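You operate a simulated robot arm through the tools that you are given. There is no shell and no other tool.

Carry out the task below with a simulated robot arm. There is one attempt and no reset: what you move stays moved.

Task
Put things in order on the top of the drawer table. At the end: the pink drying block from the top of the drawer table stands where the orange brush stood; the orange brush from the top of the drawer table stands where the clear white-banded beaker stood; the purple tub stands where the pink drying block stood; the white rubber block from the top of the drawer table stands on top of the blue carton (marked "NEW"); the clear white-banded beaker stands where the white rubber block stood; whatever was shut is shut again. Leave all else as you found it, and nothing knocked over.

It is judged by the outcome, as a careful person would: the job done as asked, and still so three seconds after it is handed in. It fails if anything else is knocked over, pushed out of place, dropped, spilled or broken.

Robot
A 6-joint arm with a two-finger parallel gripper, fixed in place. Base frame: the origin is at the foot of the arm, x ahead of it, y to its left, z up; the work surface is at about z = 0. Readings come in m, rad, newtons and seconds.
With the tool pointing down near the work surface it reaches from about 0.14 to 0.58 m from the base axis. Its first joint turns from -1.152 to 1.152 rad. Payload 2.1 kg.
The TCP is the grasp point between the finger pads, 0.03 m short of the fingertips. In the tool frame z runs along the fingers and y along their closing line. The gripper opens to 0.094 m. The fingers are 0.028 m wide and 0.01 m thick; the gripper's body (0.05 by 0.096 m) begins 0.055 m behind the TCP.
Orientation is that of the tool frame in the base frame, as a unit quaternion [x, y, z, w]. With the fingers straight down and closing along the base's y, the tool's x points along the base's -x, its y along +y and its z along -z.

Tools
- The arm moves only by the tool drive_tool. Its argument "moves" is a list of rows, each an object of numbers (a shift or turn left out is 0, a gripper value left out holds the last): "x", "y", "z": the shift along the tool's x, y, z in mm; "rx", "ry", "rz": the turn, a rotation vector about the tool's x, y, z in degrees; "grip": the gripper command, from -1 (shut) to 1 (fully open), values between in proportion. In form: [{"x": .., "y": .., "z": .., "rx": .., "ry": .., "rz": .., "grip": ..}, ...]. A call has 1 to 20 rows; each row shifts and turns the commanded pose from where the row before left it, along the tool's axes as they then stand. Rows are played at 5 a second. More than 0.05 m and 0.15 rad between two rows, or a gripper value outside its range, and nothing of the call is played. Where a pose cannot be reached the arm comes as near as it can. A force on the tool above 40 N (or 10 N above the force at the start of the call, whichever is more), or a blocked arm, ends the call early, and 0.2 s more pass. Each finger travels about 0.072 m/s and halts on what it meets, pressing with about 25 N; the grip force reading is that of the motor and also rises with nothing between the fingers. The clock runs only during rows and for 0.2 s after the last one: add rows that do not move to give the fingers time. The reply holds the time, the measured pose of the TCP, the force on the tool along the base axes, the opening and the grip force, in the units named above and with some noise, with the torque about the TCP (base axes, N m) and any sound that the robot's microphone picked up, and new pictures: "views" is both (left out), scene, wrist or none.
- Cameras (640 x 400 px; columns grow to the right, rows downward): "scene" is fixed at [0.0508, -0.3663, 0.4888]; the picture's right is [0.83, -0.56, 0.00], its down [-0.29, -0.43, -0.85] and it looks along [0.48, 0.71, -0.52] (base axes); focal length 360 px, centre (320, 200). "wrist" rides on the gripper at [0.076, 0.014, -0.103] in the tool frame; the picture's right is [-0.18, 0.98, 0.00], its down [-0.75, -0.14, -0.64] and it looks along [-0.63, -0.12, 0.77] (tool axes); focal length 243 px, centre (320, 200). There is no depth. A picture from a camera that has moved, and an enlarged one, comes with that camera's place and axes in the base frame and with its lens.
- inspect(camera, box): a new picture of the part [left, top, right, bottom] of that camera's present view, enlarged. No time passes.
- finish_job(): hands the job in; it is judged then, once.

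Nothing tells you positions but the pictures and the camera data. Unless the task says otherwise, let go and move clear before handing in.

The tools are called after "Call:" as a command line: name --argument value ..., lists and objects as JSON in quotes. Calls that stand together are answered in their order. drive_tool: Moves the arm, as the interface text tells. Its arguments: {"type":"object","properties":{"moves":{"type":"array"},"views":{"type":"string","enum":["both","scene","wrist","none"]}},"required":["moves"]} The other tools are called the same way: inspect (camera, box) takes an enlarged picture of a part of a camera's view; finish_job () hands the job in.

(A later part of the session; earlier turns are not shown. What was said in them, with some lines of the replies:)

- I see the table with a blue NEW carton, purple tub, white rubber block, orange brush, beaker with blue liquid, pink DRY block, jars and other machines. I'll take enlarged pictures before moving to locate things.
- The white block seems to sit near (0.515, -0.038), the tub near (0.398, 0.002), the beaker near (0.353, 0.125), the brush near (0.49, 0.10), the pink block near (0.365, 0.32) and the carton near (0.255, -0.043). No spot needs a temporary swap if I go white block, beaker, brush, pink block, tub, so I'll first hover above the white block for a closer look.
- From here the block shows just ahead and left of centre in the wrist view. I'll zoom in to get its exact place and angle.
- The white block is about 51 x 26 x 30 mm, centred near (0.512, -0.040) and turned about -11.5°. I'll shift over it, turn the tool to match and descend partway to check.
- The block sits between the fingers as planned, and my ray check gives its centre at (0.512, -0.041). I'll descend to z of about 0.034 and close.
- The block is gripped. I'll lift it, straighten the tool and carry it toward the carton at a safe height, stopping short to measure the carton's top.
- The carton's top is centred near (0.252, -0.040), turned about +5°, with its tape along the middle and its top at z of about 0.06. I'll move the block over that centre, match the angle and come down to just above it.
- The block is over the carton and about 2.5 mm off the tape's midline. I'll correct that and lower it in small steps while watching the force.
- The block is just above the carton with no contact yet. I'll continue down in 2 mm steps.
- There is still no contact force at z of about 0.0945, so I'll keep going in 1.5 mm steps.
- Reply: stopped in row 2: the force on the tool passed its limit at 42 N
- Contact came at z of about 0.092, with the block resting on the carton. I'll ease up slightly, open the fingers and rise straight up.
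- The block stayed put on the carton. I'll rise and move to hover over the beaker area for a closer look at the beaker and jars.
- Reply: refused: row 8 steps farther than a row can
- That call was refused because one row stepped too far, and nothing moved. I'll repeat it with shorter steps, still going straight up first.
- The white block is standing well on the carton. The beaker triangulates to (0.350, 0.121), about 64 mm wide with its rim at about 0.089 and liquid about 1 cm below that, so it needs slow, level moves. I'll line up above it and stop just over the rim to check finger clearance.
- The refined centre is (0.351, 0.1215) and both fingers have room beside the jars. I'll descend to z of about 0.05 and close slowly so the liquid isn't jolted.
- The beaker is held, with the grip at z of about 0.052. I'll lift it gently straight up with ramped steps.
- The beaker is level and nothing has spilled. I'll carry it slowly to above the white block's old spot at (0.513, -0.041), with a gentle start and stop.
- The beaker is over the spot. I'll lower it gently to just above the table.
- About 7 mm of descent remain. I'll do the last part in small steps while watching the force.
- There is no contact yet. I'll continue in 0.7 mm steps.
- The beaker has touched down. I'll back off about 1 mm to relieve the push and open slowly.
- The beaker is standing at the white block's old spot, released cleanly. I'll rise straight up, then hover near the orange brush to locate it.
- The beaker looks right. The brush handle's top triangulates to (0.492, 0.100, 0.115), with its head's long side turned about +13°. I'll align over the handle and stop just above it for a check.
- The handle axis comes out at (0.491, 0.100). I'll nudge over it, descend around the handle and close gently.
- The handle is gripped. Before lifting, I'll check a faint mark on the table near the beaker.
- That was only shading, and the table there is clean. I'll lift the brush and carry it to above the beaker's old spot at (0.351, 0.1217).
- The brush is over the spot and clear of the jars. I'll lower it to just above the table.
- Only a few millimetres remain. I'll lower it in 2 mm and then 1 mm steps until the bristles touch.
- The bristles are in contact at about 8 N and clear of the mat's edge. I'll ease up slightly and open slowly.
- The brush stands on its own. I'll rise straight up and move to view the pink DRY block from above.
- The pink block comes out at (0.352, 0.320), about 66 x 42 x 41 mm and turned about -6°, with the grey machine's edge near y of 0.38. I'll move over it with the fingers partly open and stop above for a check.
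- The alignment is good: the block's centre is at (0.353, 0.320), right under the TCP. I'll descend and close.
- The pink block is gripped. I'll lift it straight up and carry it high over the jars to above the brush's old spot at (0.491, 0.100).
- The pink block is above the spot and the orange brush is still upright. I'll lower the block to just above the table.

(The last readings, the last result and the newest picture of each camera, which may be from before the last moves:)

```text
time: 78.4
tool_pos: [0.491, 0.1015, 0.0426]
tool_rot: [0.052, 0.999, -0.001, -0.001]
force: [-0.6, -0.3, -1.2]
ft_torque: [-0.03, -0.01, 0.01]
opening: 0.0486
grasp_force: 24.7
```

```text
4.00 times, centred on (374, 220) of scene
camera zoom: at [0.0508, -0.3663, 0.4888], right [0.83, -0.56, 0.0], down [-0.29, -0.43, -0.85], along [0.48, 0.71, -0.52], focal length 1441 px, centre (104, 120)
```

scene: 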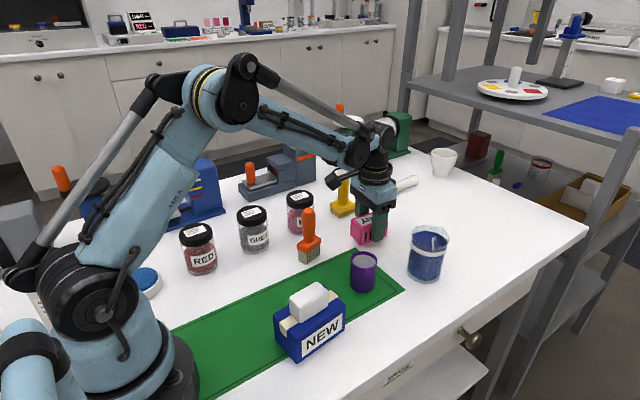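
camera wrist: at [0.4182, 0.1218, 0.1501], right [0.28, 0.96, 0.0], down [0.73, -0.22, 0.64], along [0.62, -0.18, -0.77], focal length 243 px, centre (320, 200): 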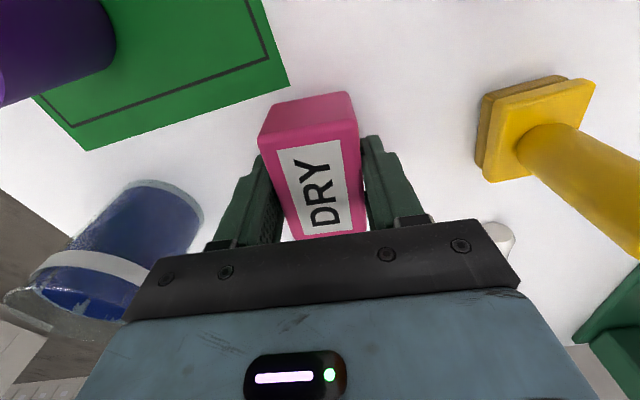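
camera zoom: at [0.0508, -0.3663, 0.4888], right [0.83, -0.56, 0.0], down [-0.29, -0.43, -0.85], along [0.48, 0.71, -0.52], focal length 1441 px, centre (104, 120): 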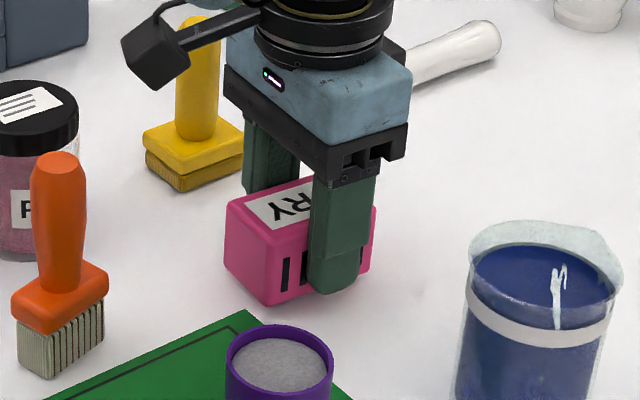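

The block is a few millimetres up. I'll lower it in small steps until it touches.

Call:
drive_tool --moves '[{"z": 1.5}, {"x": 0}, {"x": 0}]' --views "none"

Call:
drive_tool --moves '[{"z": 1}, {"x": 0}, {"x": 0}]' --views "none"

Call:
drive_tool --moves '[{"z": 1}, {"x": 0}, {"x": 0}]' --views "none"

```text
time: 79.2
tool_pos: [0.491, 0.1005, 0.0412]
tool_rot: [0.051, 0.999, -0.001, 0.001]
force: [0.2, -0.4, -0.6]
ft_torque: [0.01, 0.01, 0.0]
opening: 0.0487
grasp_force: 25.0
```

```text
time: 80.0
tool_pos: [0.4916, 0.1007, 0.04]
tool_rot: [0.052, 0.999, -0.001, 0.0]
force: [0.3, 0.1, -1.3]
ft_torque: [-0.01, 0.0, 0.01]
opening: 0.0485
grasp_force: 25.0
```

```text
time: 80.8
tool_pos: [0.493, 0.101, 0.0392]
tool_rot: [0.052, 0.999, -0.001, 0.0]
force: [-0.6, 0.5, -1.4]
ft_torque: [-0.03, -0.02, 0.01]
opening: 0.0489
grasp_force: 24.7
```

Call:
drive_tool --moves '[{"z": 0.8}, {"x": 0}, {"x": 0}]' --views "none"

Call:
drive_tool --moves '[{"z": 0.8}, {"x": 0}, {"x": 0}]' --views "none"

```text
time: 81.6
tool_pos: [0.4925, 0.102, 0.0389]
tool_rot: [0.052, 0.999, -0.001, 0.0]
force: [0.8, 0.4, -1.2]
ft_torque: [-0.02, 0.0, -0.01]
opening: 0.0486
grasp_force: 25.2
```

```text
time: 82.4
tool_pos: [0.491, 0.1012, 0.0385]
tool_rot: [0.052, 0.999, -0.002, 0.0]
force: [0.4, 0.0, 1.1]
ft_torque: [0.05, -0.02, 0.01]
opening: 0.0489
grasp_force: 24.6
```

Contact is just beginning, so I'll open gently now and then rise.

Call:
drive_tool --moves '[{"z": 0.3}, {"grip": 0.03}, {"grip": 0.1}, {"grip": 0.2}, {"grip": 0.4}, {"grip": 0.6}, {"x": 0}, {"z": -10}, {"z": -25}, {"z": -40}, {"z": -40}, {"z": -40}, {"z": -25}, {"x": 0}, {"x": 0}]'

Call:
inspect --camera "scene" --box '[310, 170, 438, 270]'

Call:
inspect --camera "wrist" --box '[100, 0, 420, 200]'

```text
time: 85.6
tool_pos: [0.4902, 0.1016, 0.2156]
tool_rot: [0.051, 0.999, -0.001, -0.001]
force: [0.3, 0.5, -0.6]
ft_torque: [0.02, -0.02, 0.01]
opening: 0.0751
grasp_force: 0.0
camera wrist: at [0.417, 0.124, 0.3195], right [0.28, 0.96, 0.0], down [0.73, -0.22, 0.64], along [0.62, -0.18, -0.77], focal length 243 px, centre (320, 200)
```

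scene: 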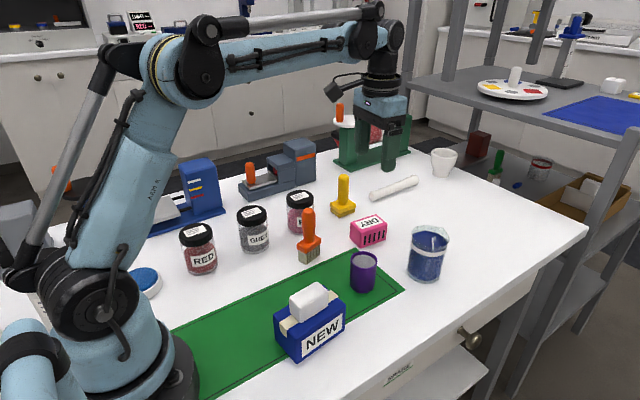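
wrist: 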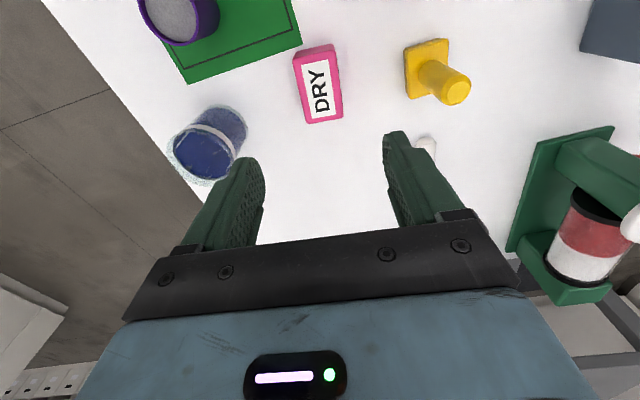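

```text
4.00 times, centred on (374, 220) of scene
camera zoom: at [0.0508, -0.3663, 0.4888], right [0.83, -0.56, 0.0], down [-0.29, -0.43, -0.85], along [0.48, 0.71, -0.52], focal length 1441 px, centre (104, 120)
```

zoom: 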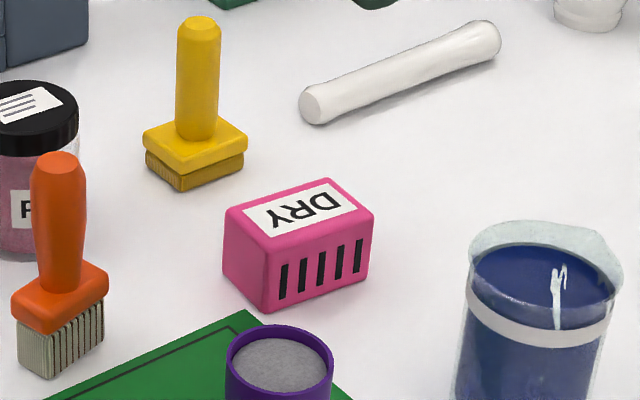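

```text
2.00 times, centred on (260, 100) of wrist
camera zoom: at [0.417, 0.124, 0.3195], right [0.28, 0.96, 0.0], down [0.73, -0.22, 0.64], along [0.62, -0.18, -0.77], focal length 485 px, centre (440, 400)
```

zoom: 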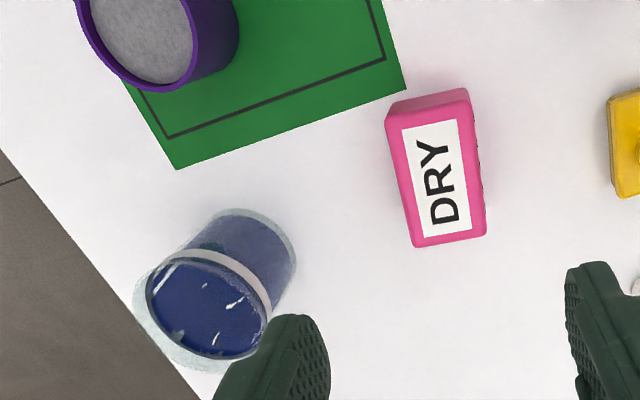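

The pink block is standing where the brush stood. Next is the purple tub, so I'll move to view it from above.

Call:
drive_tool --moves '[{"rz": -5.9, "grip": 0.8}, {"x": 20, "y": -20}, {"x": 28, "y": -27}, {"x": 28, "y": -27}, {"x": 25, "y": -25}, {"x": 0}, {"x": 0}]'

Call:
inspect --camera "wrist" --box '[220, 0, 460, 150]'

Call:
inspect --camera "scene" --box '[316, 230, 412, 310]'

```text
time: 87.2
tool_pos: [0.388, 0.0039, 0.2186]
tool_rot: [0.0, 1.0, -0.001, 0.0]
force: [0.5, 0.4, 0.5]
ft_torque: [0.04, 0.0, 0.0]
opening: 0.0844
grasp_force: 0.1
camera wrist: at [0.3131, 0.016, 0.3217], right [0.18, 0.98, 0.0], down [0.75, -0.14, 0.64], along [0.63, -0.12, -0.77], focal length 243 px, centre (320, 200)
```

scene: 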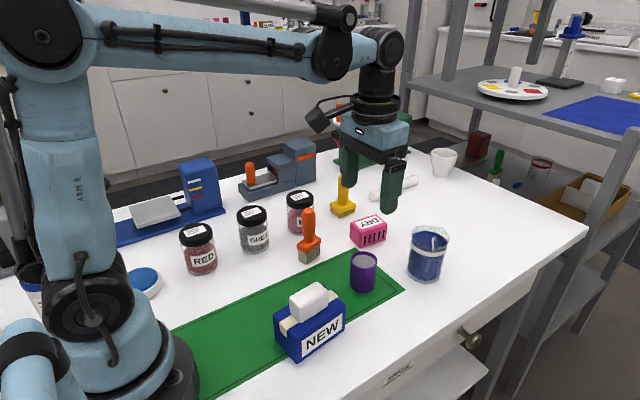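
wrist: 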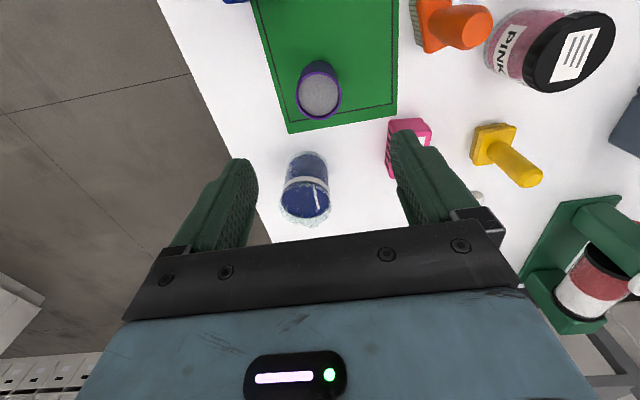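

```text
2.67 times, centred on (340, 75) of wrist
camera zoom: at [0.3131, 0.016, 0.3217], right [0.18, 0.98, 0.0], down [0.75, -0.14, 0.64], along [0.63, -0.12, -0.77], focal length 647 px, centre (267, 533)
```

zoom: 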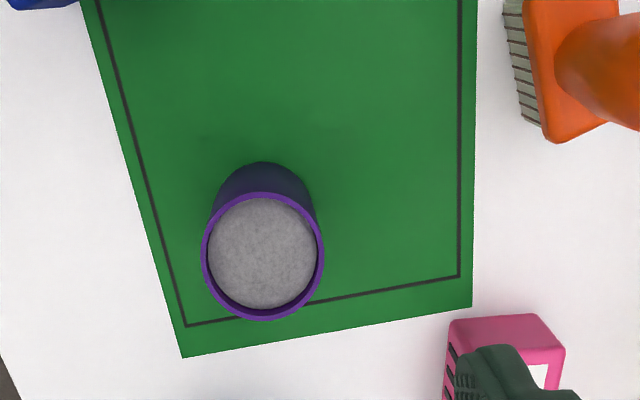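

```text
5.00 times, centred on (364, 270) of scene
camera zoom: at [0.0508, -0.3664, 0.4888], right [0.83, -0.56, 0.0], down [-0.29, -0.43, -0.85], along [0.48, 0.71, -0.52], focal length 1801 px, centre (100, -150)
```

zoom: 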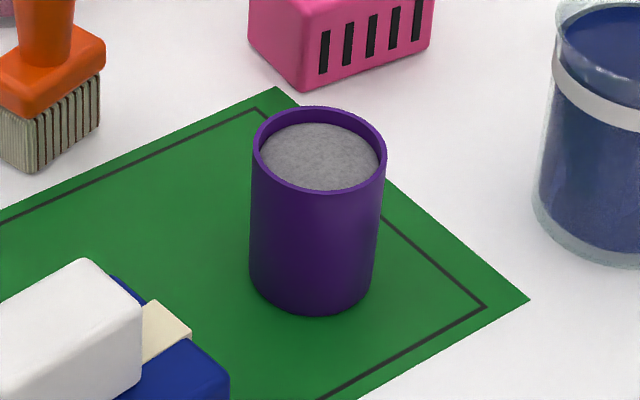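

The tub's centre triangulates to (0.393, 0.001), about 48 mm wide and 58 mm tall, and full of grey powder. I'll line up and stop just above the rim for a check.

Call:
drive_tool --moves '[{"x": -5, "y": -3}, {"z": 30}, {"z": 35}, {"z": 30}, {"z": 20}, {"x": 0}, {"x": 0}]'

Call:
inspect --camera "wrist" --box '[200, 60, 440, 210]'

Call:
inspect --camera "scene" --box '[316, 200, 444, 310]'

```text
time: 88.8
tool_pos: [0.3954, -0.0002, 0.1017]
tool_rot: [0.0, 1.0, -0.001, 0.0]
force: [0.7, -0.1, 0.2]
ft_torque: [-0.01, 0.01, -0.02]
opening: 0.0849
grasp_force: 0.1
camera wrist: at [0.3201, 0.0139, 0.2048], right [0.18, 0.98, 0.0], down [0.75, -0.14, 0.64], along [0.63, -0.12, -0.77], focal length 243 px, centre (320, 200)
```

scene: 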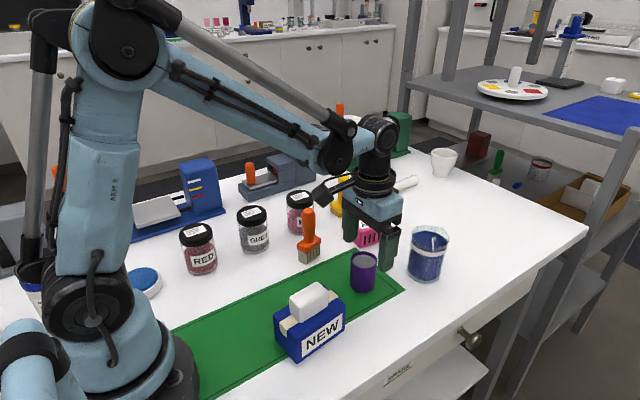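
wrist: 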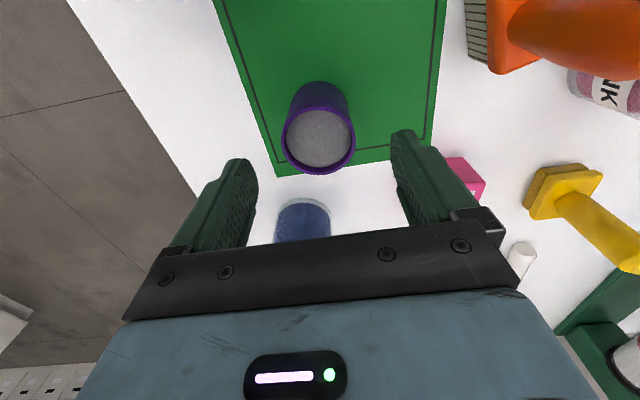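

```text
2.67 times, centred on (320, 135) of wrist
camera zoom: at [0.3201, 0.0139, 0.2048], right [0.18, 0.98, 0.0], down [0.75, -0.14, 0.64], along [0.63, -0.12, -0.77], focal length 647 px, centre (320, 373)
```

zoom: 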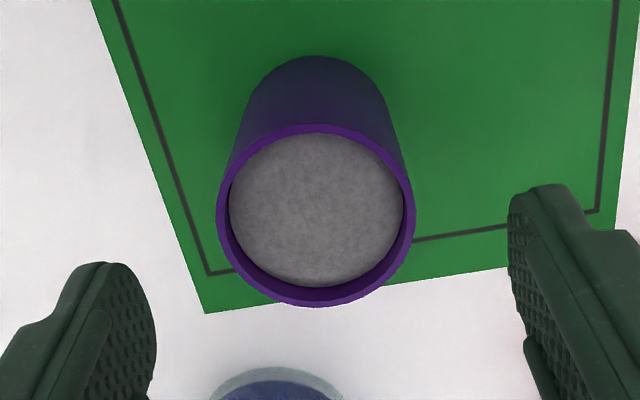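

```text
3.64 times, centred on (380, 255) of scene
camera zoom: at [0.0508, -0.3663, 0.4888], right [0.83, -0.56, 0.0], down [-0.29, -0.43, -0.85], along [0.48, 0.71, -0.52], focal length 1310 px, centre (102, 0)
```

zoom: 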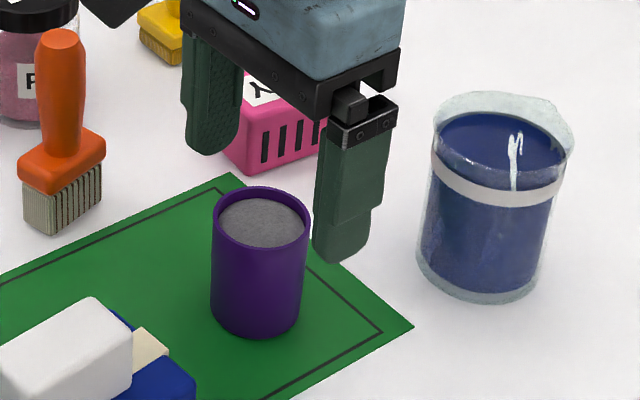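

The tub's centre reads (0.393, 0.000), which lines up with the tool. I'll descend around it and close slowly.

Call:
drive_tool --moves '[{"x": 1, "z": 15}, {"z": 18}, {"z": 15}, {"z": 9}, {"z": 5}, {"x": 0}, {"grip": 0.5}, {"grip": 0.3}, {"grip": 0.2}, {"grip": 0.12}, {"grip": 0.06}, {"grip": 0.0}, {"grip": -0.1}, {"grip": -0.4}, {"grip": -1}, {"x": 0}, {"x": 0}]'

Call:
inspect --camera "scene" --box '[316, 200, 444, 310]'

```text
time: 92.4
tool_pos: [0.3942, 0.0005, 0.0417]
tool_rot: [0.0, 1.0, 0.0, 0.0]
force: [-0.6, 0.5, -0.2]
ft_torque: [-0.03, -0.01, 0.0]
opening: 0.0495
grasp_force: 25.2
camera wrist: at [0.3198, 0.0134, 0.1432], right [0.18, 0.98, 0.0], down [0.75, -0.14, 0.64], along [0.63, -0.12, -0.77], focal length 243 px, centre (320, 200)
```

scene: 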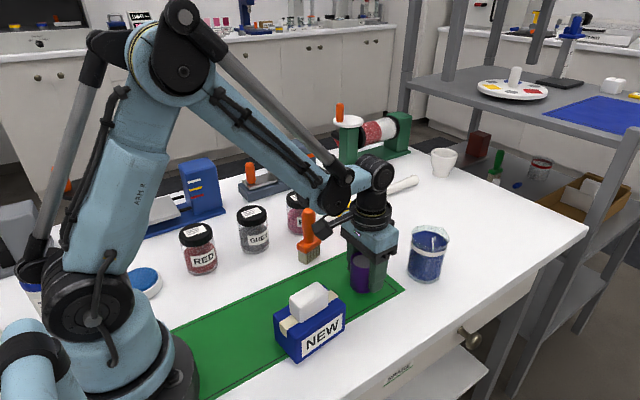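
wrist: 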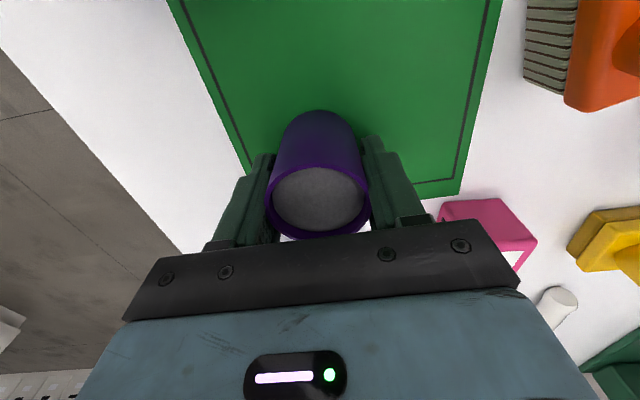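

```text
3.64 times, centred on (380, 255) of scene
camera zoom: at [0.0508, -0.3663, 0.4888], right [0.83, -0.56, 0.0], down [-0.29, -0.43, -0.85], along [0.48, 0.71, -0.52], focal length 1310 px, centre (102, 0)
```

zoom: 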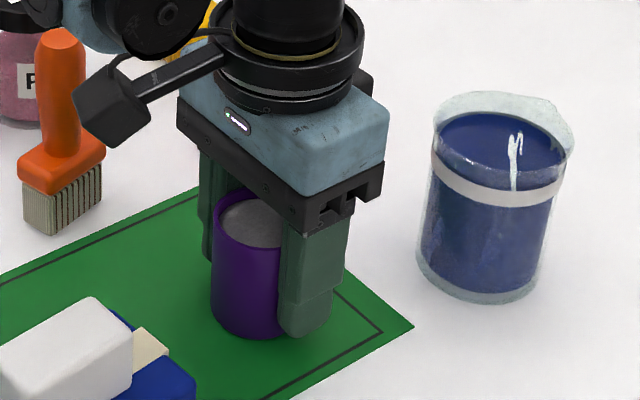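

The tub is held. I'll lift it straight up slowly to keep the powder settled, high enough to clear the orange brush and jars.

Call:
drive_tool --moves '[{"z": -2}, {"z": -5}, {"z": -8}, {"z": -12}, {"z": -15}, {"z": -18}, {"z": -20}, {"z": -20}, {"z": -18}, {"z": -15}, {"z": -12}, {"z": -10}, {"z": -8}, {"z": -6}, {"z": -4}, {"z": -2}, {"x": 0}, {"x": 0}]'

Call:
inspect --camera "scene" --box '[316, 120, 444, 230]'

```text
time: 96.2
tool_pos: [0.3943, -0.0018, 0.2156]
tool_rot: [0.0, 1.0, -0.001, 0.0]
force: [-0.3, 0.4, -0.3]
ft_torque: [-0.01, 0.01, 0.0]
opening: 0.0491
grasp_force: 25.2
camera wrist: at [0.3192, 0.013, 0.3185], right [0.18, 0.98, 0.0], down [0.75, -0.14, 0.64], along [0.63, -0.12, -0.77], focal length 243 px, centre (320, 200)
```

scene: 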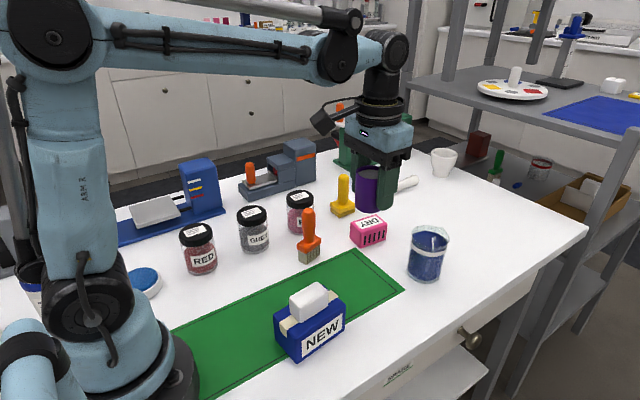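
wrist: 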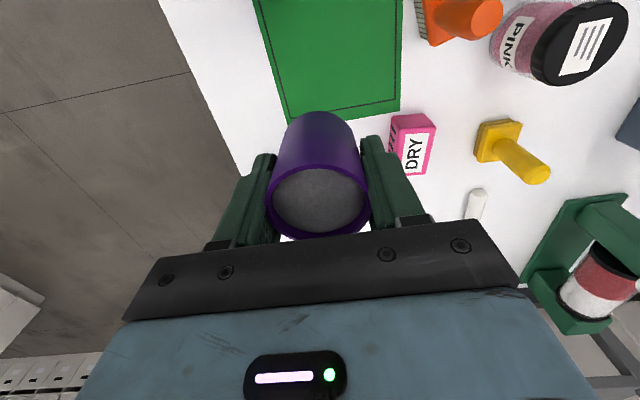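

```text
3.64 times, centred on (380, 175) of scene
camera zoom: at [0.0508, -0.3663, 0.4888], right [0.83, -0.56, 0.0], down [-0.29, -0.43, -0.85], along [0.48, 0.71, -0.52], focal length 1310 px, centre (102, 291)
```

zoom: 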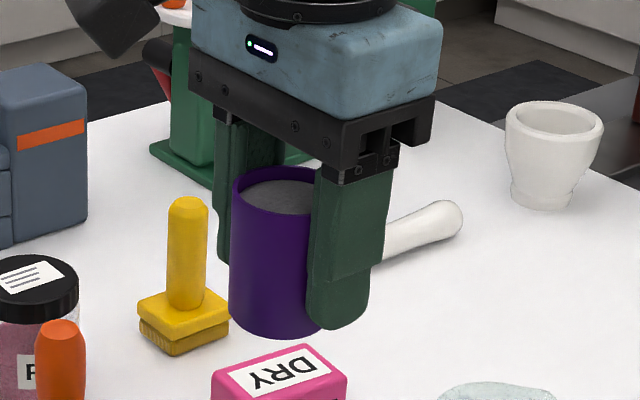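

The tub is held level with the powder still in place. I'll carry it smoothly to above the pink block's old spot at (0.352, 0.320).

Call:
drive_tool --moves '[{"x": 0.5, "y": 4}, {"x": 1.2, "y": 9}, {"x": 1.8, "y": 14}, {"x": 2.4, "y": 18}, {"x": 2.8, "y": 21}, {"x": 2.9, "y": 22}, {"x": 2.9, "y": 22}, {"x": 2.9, "y": 22}, {"x": 2.9, "y": 22}, {"x": 2.9, "y": 22}, {"x": 2.9, "y": 22}, {"x": 2.9, "y": 22}, {"x": 2.8, "y": 21}, {"x": 2.5, "y": 19}, {"x": 2.2, "y": 17}, {"x": 1.8, "y": 14}, {"x": 1.6, "y": 12}, {"x": 1.2, "y": 9}, {"x": 0.6, "y": 5}, {"x": 0.4, "y": 3}]'

Call:
drive_tool --moves '[{"rz": 3}, {"rz": 2.9}, {"x": 0}, {"x": 0}]'

Call:
inspect --camera "scene" --box '[200, 90, 340, 210]'

```text
time: 100.4
tool_pos: [0.3519, 0.3199, 0.2151]
tool_rot: [0.0, 1.0, -0.001, 0.0]
force: [0.4, 0.2, -0.4]
ft_torque: [0.04, -0.01, 0.0]
opening: 0.0484
grasp_force: 24.7
camera wrist: at [0.2771, 0.334, 0.3185], right [0.18, 0.98, 0.0], down [0.75, -0.14, 0.64], along [0.63, -0.12, -0.77], focal length 243 px, centre (320, 200)
```

scene: 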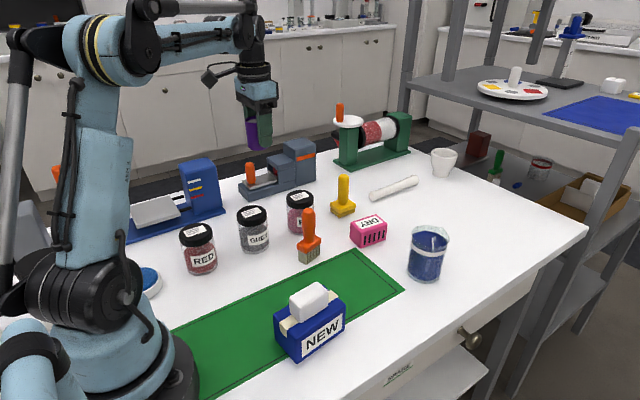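
wrist: 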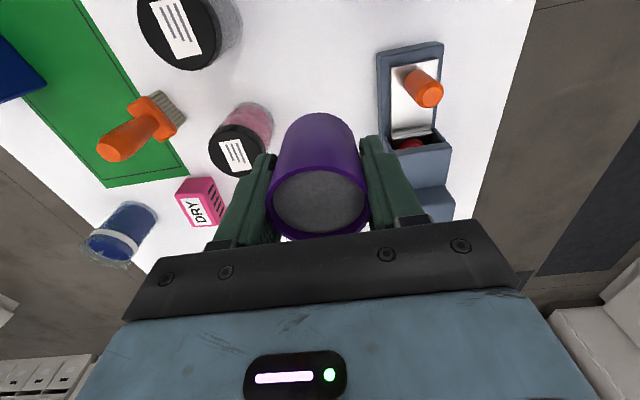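

```text
time: 101.4
tool_pos: [0.352, 0.3201, 0.2141]
tool_rot: [0.051, 0.999, -0.002, 0.0]
force: [0.0, -0.2, -1.1]
ft_torque: [0.0, -0.03, 0.01]
opening: 0.0483
grasp_force: 25.6
camera wrist: at [0.2794, 0.3411, 0.318], right [0.28, 0.96, 0.0], down [0.73, -0.22, 0.64], along [0.62, -0.18, -0.77], focal length 243 px, centre (320, 200)
```

scene: 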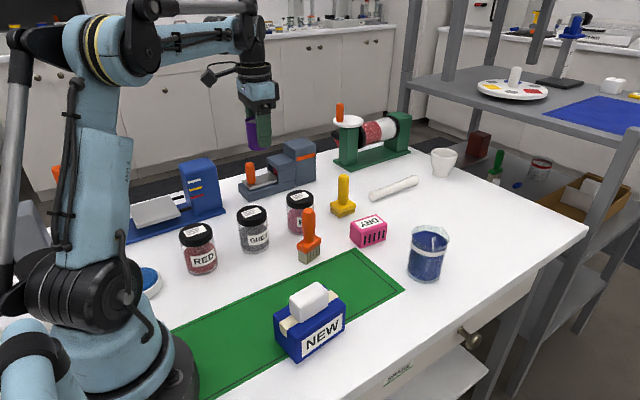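
wrist: 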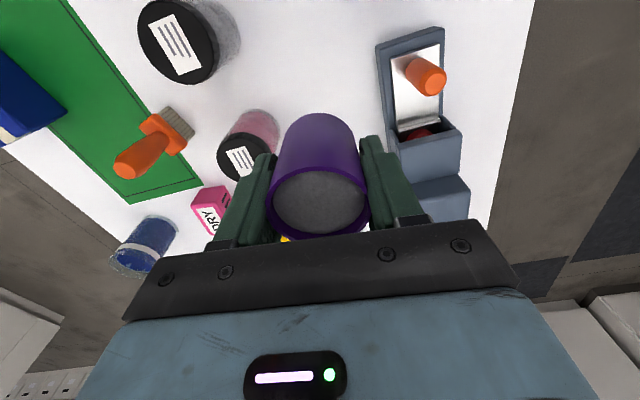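

```text
3.33 times, centred on (270, 150) of scene
camera zoom: at [0.0508, -0.3663, 0.4888], right [0.83, -0.56, 0.0], down [-0.29, -0.43, -0.85], along [0.48, 0.71, -0.52], focal length 1200 px, centre (487, 367)
```

zoom: 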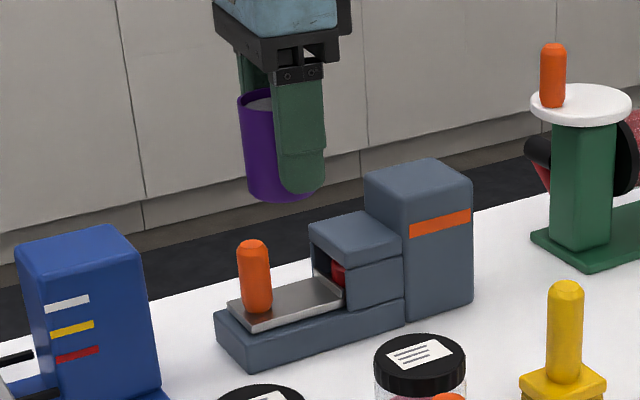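

The tub is centred over the spot, clear of the machine and jars. I'll lower it smoothly to about 1 cm above the table.

Call:
drive_tool --moves '[{"z": 3}, {"z": 6}, {"z": 10}, {"z": 14}, {"z": 18}, {"z": 20}, {"z": 20}, {"z": 20}, {"z": 18}, {"z": 14}, {"z": 10}, {"z": 6}, {"z": 4}, {"x": 0}, {"x": 0}]'

Call:
inspect --camera "scene" --box '[210, 120, 338, 230]'

```text
time: 104.6
tool_pos: [0.353, 0.3205, 0.0518]
tool_rot: [0.052, 0.999, -0.001, 0.0]
force: [-0.6, -0.1, -1.0]
ft_torque: [0.01, 0.0, 0.01]
opening: 0.0479
grasp_force: 25.3
camera wrist: at [0.2791, 0.3411, 0.1548], right [0.28, 0.96, 0.0], down [0.73, -0.22, 0.64], along [0.62, -0.18, -0.77], focal length 243 px, centre (320, 200)
```

scene: 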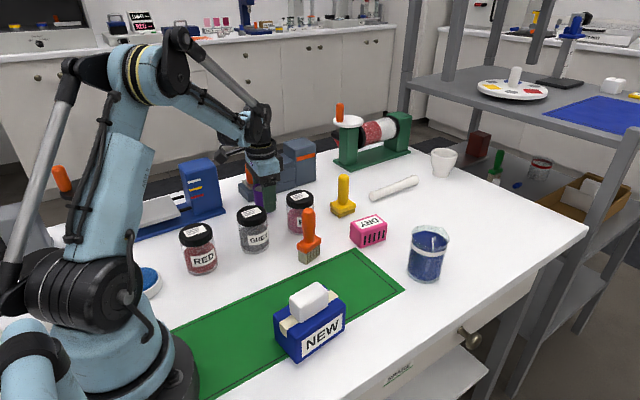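
wrist: 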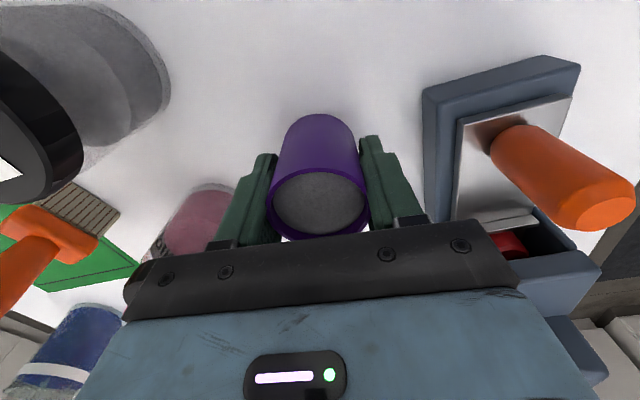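

```text
3.64 times, centred on (274, 175) of scene
camera zoom: at [0.0508, -0.3663, 0.4888], right [0.83, -0.56, 0.0], down [-0.29, -0.43, -0.85], along [0.48, 0.71, -0.52], focal length 1310 px, centre (487, 291)
```

zoom: 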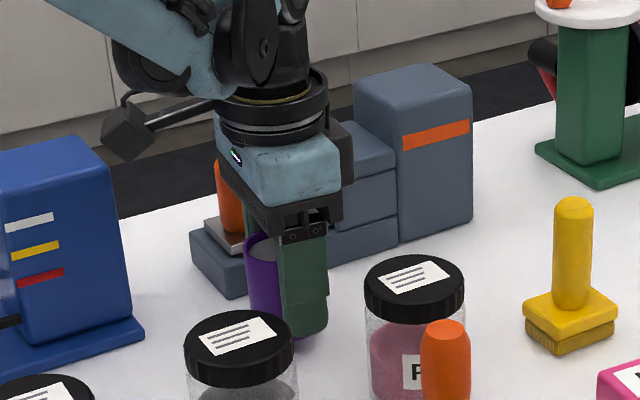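

About 1 cm remains. The grip opening has drifted slightly, so I'll go down in small steps and watch for early contact.

Call:
drive_tool --moves '[{"z": 2}, {"z": 2}, {"x": 0}, {"x": 0}]' --views "none"

Call:
drive_tool --moves '[{"z": 1.5}, {"x": 0}, {"x": 0}]' --views "none"

Call:
drive_tool --moves '[{"z": 1}, {"x": 0}, {"x": 0}]' --views "none"

Call:
drive_tool --moves '[{"z": 1}, {"x": 0}, {"x": 0}]' --views "none"

```text
time: 105.6
tool_pos: [0.3527, 0.3189, 0.0481]
tool_rot: [0.051, 0.999, -0.001, -0.001]
force: [-0.3, 0.6, -0.7]
ft_torque: [-0.04, -0.02, 0.0]
opening: 0.0477
grasp_force: 25.2
```

```text
time: 106.4
tool_pos: [0.3526, 0.3181, 0.046]
tool_rot: [0.052, 0.999, 0.0, 0.0]
force: [0.3, -0.3, -1.8]
ft_torque: [0.0, -0.01, 0.0]
opening: 0.0476
grasp_force: 24.7
```

```text
time: 107.2
tool_pos: [0.3537, 0.3174, 0.0439]
tool_rot: [0.051, 0.999, -0.001, 0.001]
force: [-0.6, -0.4, -0.3]
ft_torque: [0.03, -0.05, -0.07]
opening: 0.0474
grasp_force: 24.8
```

```text
time: 108.0
tool_pos: [0.3518, 0.3193, 0.0445]
tool_rot: [0.052, 0.999, -0.001, 0.0]
force: [-0.5, -0.7, -0.8]
ft_torque: [-0.03, 0.01, 0.01]
opening: 0.0473
grasp_force: 25.3
```

The tub wall seems to be yielding a little under the grip, so I won't linger. I'll continue down 1 mm at a time.

Call:
drive_tool --moves '[{"z": 1}, {"x": 0}]' --views "none"

Call:
drive_tool --moves '[{"z": 0.8}, {"x": 0}]' --views "none"

Call:
drive_tool --moves '[{"z": 0.8}, {"x": 0}]' --views "none"

```text
time: 108.6
tool_pos: [0.3516, 0.3195, 0.0429]
tool_rot: [0.051, 0.999, -0.001, 0.0]
force: [0.2, 0.5, -0.5]
ft_torque: [0.02, 0.03, 0.0]
opening: 0.0474
grasp_force: 25.0
```

```text
time: 109.2
tool_pos: [0.3534, 0.3189, 0.0428]
tool_rot: [0.051, 0.999, 0.0, 0.0]
force: [0.9, -0.8, -0.5]
ft_torque: [0.0, -0.01, -0.01]
opening: 0.0472
grasp_force: 24.7
```

```text
time: 109.8
tool_pos: [0.3526, 0.3182, 0.0421]
tool_rot: [0.052, 0.999, -0.001, 0.0]
force: [1.0, 1.0, -1.0]
ft_torque: [-0.01, 0.03, 0.07]
opening: 0.0472
grasp_force: 25.4
```

No contact yet. The tub stood on the thin mat before, so its contact height here is a bit lower, and I'll keep stepping down.

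Call:
drive_tool --moves '[{"z": 0.8}, {"x": 0}]' --views "none"

Call:
drive_tool --moves '[{"z": 0.8}, {"x": 0}]' --views "none"

Call:
drive_tool --moves '[{"z": 0.6}, {"x": 0}]' --views "none"

```text
time: 110.4
tool_pos: [0.3529, 0.3183, 0.0415]
tool_rot: [0.051, 0.999, -0.001, 0.0]
force: [0.3, 0.2, -0.9]
ft_torque: [0.04, -0.01, -0.01]
opening: 0.0471
grasp_force: 24.9
```

```text
time: 111.0
tool_pos: [0.3544, 0.3196, 0.0411]
tool_rot: [0.052, 0.999, 0.0, 0.0]
force: [-0.7, 0.5, -0.5]
ft_torque: [0.02, 0.01, 0.01]
opening: 0.0471
grasp_force: 25.1
```

```text
time: 111.6
tool_pos: [0.3517, 0.3195, 0.04]
tool_rot: [0.052, 0.999, -0.001, 0.0]
force: [0.2, 0.6, -0.9]
ft_torque: [0.0, 0.03, 0.02]
opening: 0.0468
grasp_force: 24.7
```

Call:
drive_tool --moves '[{"z": 0.6}, {"x": 0}]' --views "none"

Call:
drive_tool --moves '[{"z": 0.6}, {"x": 0}]' --views "none"

Call:
inspect --camera "scene" --box '[230, 150, 310, 220]'

Call:
inspect --camera "wrist" --box '[220, 80, 420, 240]'

```text
time: 112.2
tool_pos: [0.3523, 0.3201, 0.0401]
tool_rot: [0.051, 0.999, -0.002, 0.0]
force: [-2.3, -0.2, 11.6]
ft_torque: [0.05, -0.07, 0.02]
opening: 0.0467
grasp_force: 25.4
```

```text
time: 112.8
tool_pos: [0.3525, 0.3196, 0.0387]
tool_rot: [0.051, 0.999, -0.001, 0.0]
force: [-3.4, 0.3, 20.7]
ft_torque: [0.02, 0.12, -0.05]
opening: 0.047
grasp_force: 25.4
```

```text
5.71 times, centred on (270, 185) of scene
camera zoom: at [0.0507, -0.3664, 0.4888], right [0.83, -0.56, 0.0], down [-0.29, -0.43, -0.85], along [0.48, 0.71, -0.52], focal length 2058 px, centre (606, 286)
```

zoom: 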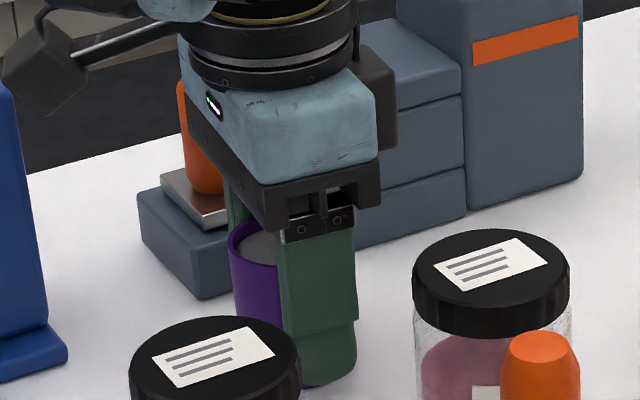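

```text
2.50 times, centred on (320, 160) of wrist
camera zoom: at [0.2788, 0.341, 0.1417], right [0.28, 0.96, 0.0], down [0.74, -0.22, 0.64], along [0.62, -0.18, -0.77], focal length 606 px, centre (320, 300)
```

zoom: 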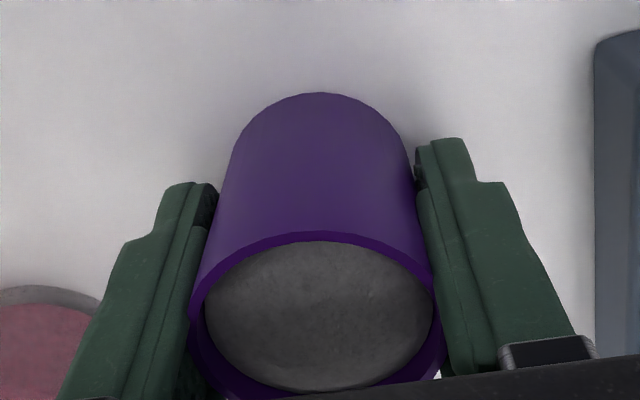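

The tub has touched down. I'll relieve the push by about 1 mm, open slowly and then rise straight up.

Call:
drive_tool --moves '[{"z": -0.9}, {"grip": 0.02}, {"grip": 0.08}, {"grip": 0.15}, {"grip": 0.25}, {"grip": 0.42}, {"x": 0}, {"x": 0}]'

Call:
drive_tool --moves '[{"z": -6}, {"z": -12}, {"z": -20}, {"z": -35}, {"z": -40}, {"z": -40}, {"z": -30}, {"x": 0}, {"x": 0}]'

Call:
inspect --camera "scene" --box '[210, 150, 338, 250]'

Call:
inspect --camera "wrist" --box '[200, 0, 520, 200]'

```text
time: 114.6
tool_pos: [0.3526, 0.3188, 0.0385]
tool_rot: [0.052, 0.999, -0.001, 0.0]
force: [-0.5, 0.4, 0.3]
ft_torque: [-0.01, -0.01, 0.02]
opening: 0.0666
grasp_force: 0.1
camera wrist: at [0.279, 0.341, 0.1423], right [0.28, 0.96, 0.0], down [0.73, -0.22, 0.64], along [0.62, -0.18, -0.77], focal length 243 px, centre (320, 200)
```

scene: 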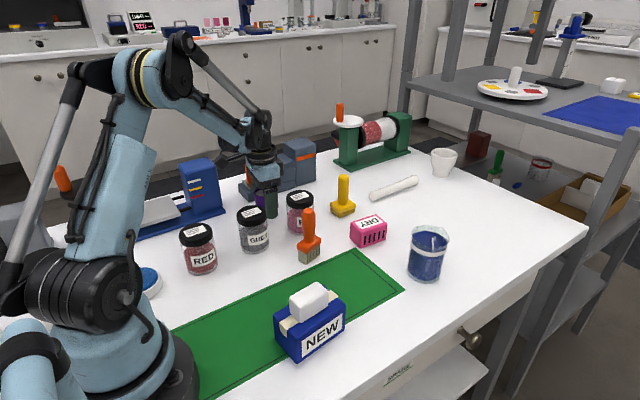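
wrist: 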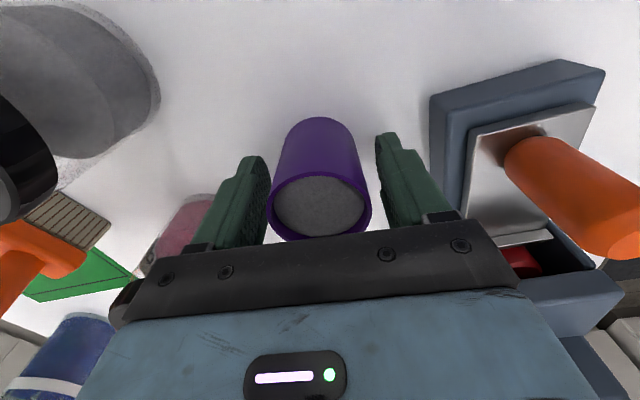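

```text
time: 116.6
tool_pos: [0.3529, 0.3218, 0.2233]
tool_rot: [0.051, 0.999, 0.0, -0.001]
force: [0.3, -0.9, -0.1]
ft_torque: [0.02, 0.0, -0.02]
opening: 0.0665
grasp_force: 0.1
camera wrist: at [0.2798, 0.3441, 0.326], right [0.28, 0.96, 0.0], down [0.73, -0.22, 0.64], along [0.62, -0.18, -0.77], focal length 243 px, centre (320, 200)
```

scene: 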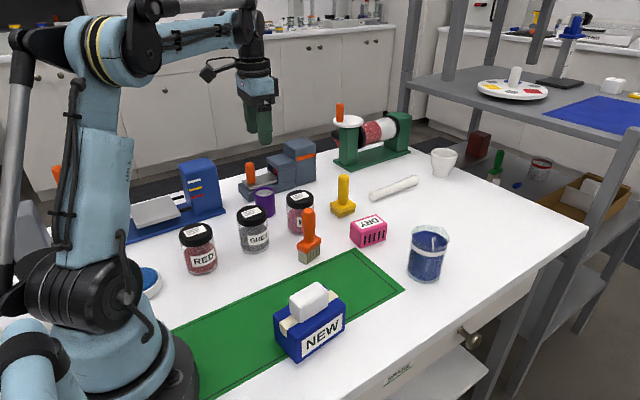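
wrist: 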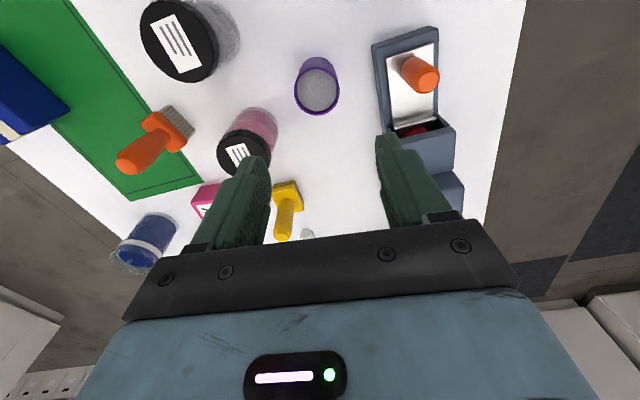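

```text
4.00 times, centred on (274, 200) of scene
camera zoom: at [0.0508, -0.3663, 0.4888], right [0.83, -0.56, 0.0], down [-0.29, -0.43, -0.85], along [0.48, 0.71, -0.52], focal length 1441 px, centre (504, 200)
```

zoom: 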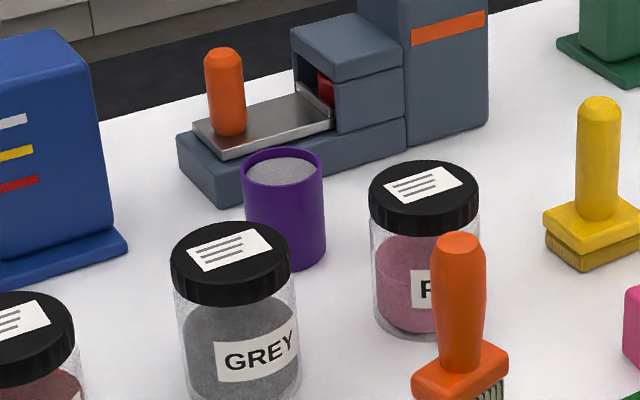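

```text
2.00 times, centred on (360, 100) of wrist
camera zoom: at [0.2798, 0.3441, 0.326], right [0.28, 0.96, 0.0], down [0.73, -0.22, 0.64], along [0.62, -0.18, -0.77], focal length 485 px, centre (240, 400)
```

zoom: 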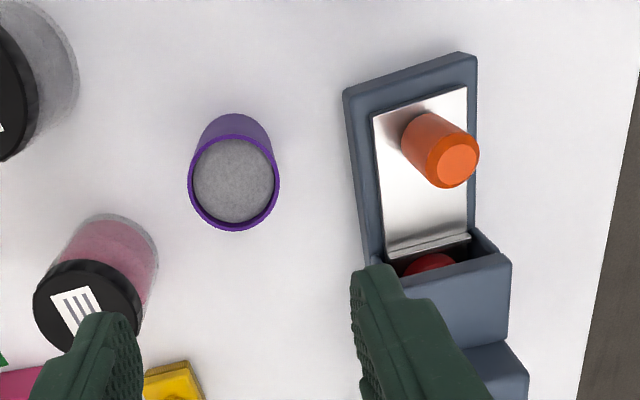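

The tub stands where the pink block stood, upright and still full. I'll back the arm away to a clear pose and check the whole table.

Call:
drive_tool --moves '[{"z": -30}, {"z": -30}, {"rz": -5.9}, {"x": 10, "y": -40}, {"x": 10, "y": -45}, {"x": 10, "y": -45}, {"x": 10, "y": -45}, {"x": 10, "y": -45}, {"x": 10, "y": -40}, {"x": 10, "y": -20}, {"x": 0}, {"x": 0}]'

Call:
inspect --camera "scene" --box '[220, 160, 460, 310]'

Call:
inspect --camera "scene" --box '[240, 240, 480, 390]'

Call:
inspect --camera "scene" --box '[0, 140, 240, 310]'

```text
time: 119.2
tool_pos: [0.2815, 0.0377, 0.2842]
tool_rot: [0.0, 1.0, -0.001, 0.0]
force: [-0.2, 0.8, 0.0]
ft_torque: [0.03, -0.01, -0.02]
opening: 0.0663
grasp_force: 0.0
camera wrist: at [0.2059, 0.0529, 0.3875], right [0.18, 0.98, 0.0], down [0.75, -0.14, 0.64], along [0.63, -0.12, -0.77], focal length 243 px, centre (320, 200)
```

scene: 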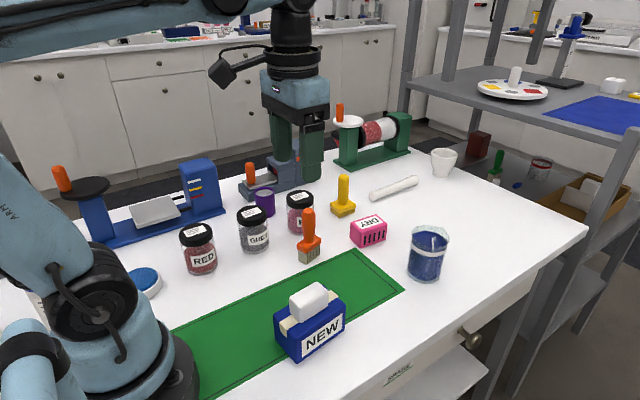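
wrist: 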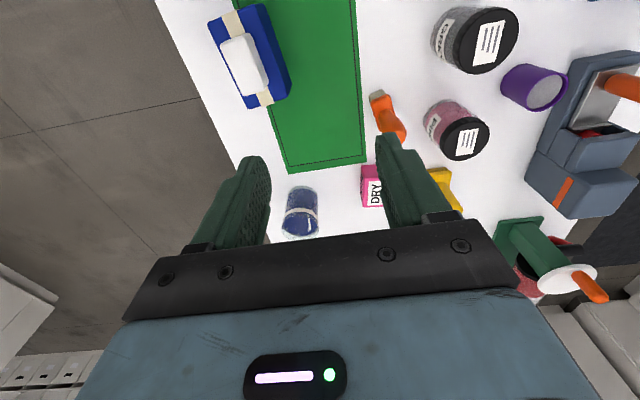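

```text
2.67 times, centred on (340, 235) of scene
camera zoom: at [0.0508, -0.3664, 0.4888], right [0.83, -0.56, 0.0], down [-0.29, -0.43, -0.85], along [0.48, 0.71, -0.52], focal length 960 px, centre (267, 107)
```

zoom: 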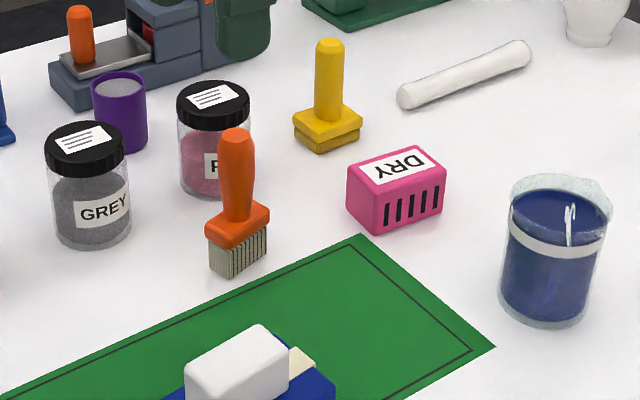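

```text
2.67 times, centred on (360, 315) of scene
camera zoom: at [0.0508, -0.3664, 0.4888], right [0.83, -0.56, 0.0], down [-0.29, -0.43, -0.85], along [0.48, 0.71, -0.52], focal length 960 px, centre (213, -107)
```

zoom: 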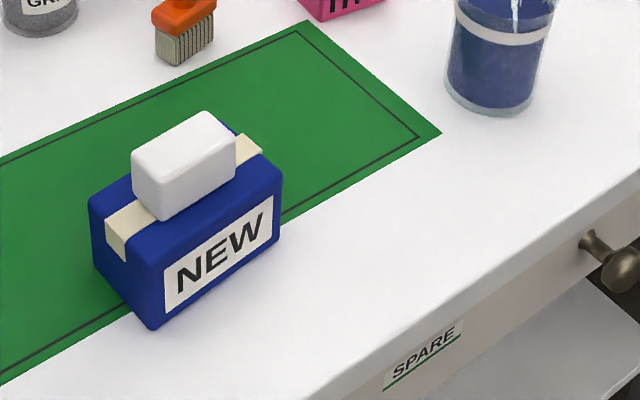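

```text
2.35 times, centred on (120, 225) of scene
camera zoom: at [0.0508, -0.3664, 0.4888], right [0.83, -0.56, 0.0], down [-0.29, -0.43, -0.85], along [0.48, 0.71, -0.52], focal length 847 px, centre (791, 141)
```

zoom: 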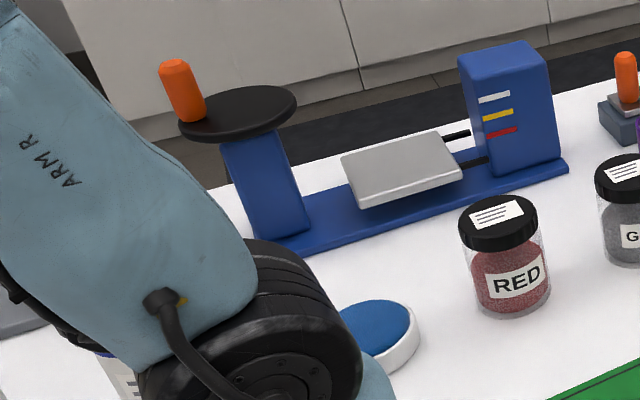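

Everything is in place:
- The pink block is at the brush's old spot.
- The brush is at the beaker's old spot, measured at about (0.352, 0.121).
- The tub is at the pink block's old spot.
- The white block is on the NEW carton.
- The beaker is at the white block's old spot.

The drawer was never opened, nothing is spilled or displaced, and the arm is clear, so I'm handing the job in.

Call:
finish_job

```text
The job is handed in.
```

I finished the job and handed it in. In the last pictures every object was upright and in its new place.

- **White rubber block:** standing on top of the blue "NEW" carton, centred along its tape.
- **Clear white-banded beaker:** standing where the white block stood, with no sign of spilled liquid.
- **Orange brush:** standing on its bristles where the beaker stood; I measured it about 1 mm from the beaker's old centre.
- **Pink drying block:** standing where the orange brush stood.
- **Purple tub:** standing where the pink block stood, still full of powder. It gave by about 2 mm under the grip, but showed no visible damage or spill.

I didn't open the drawer, and the final pictures show nothing else on the table moved or knocked over. The gripper was released and moved clear before I handed in.
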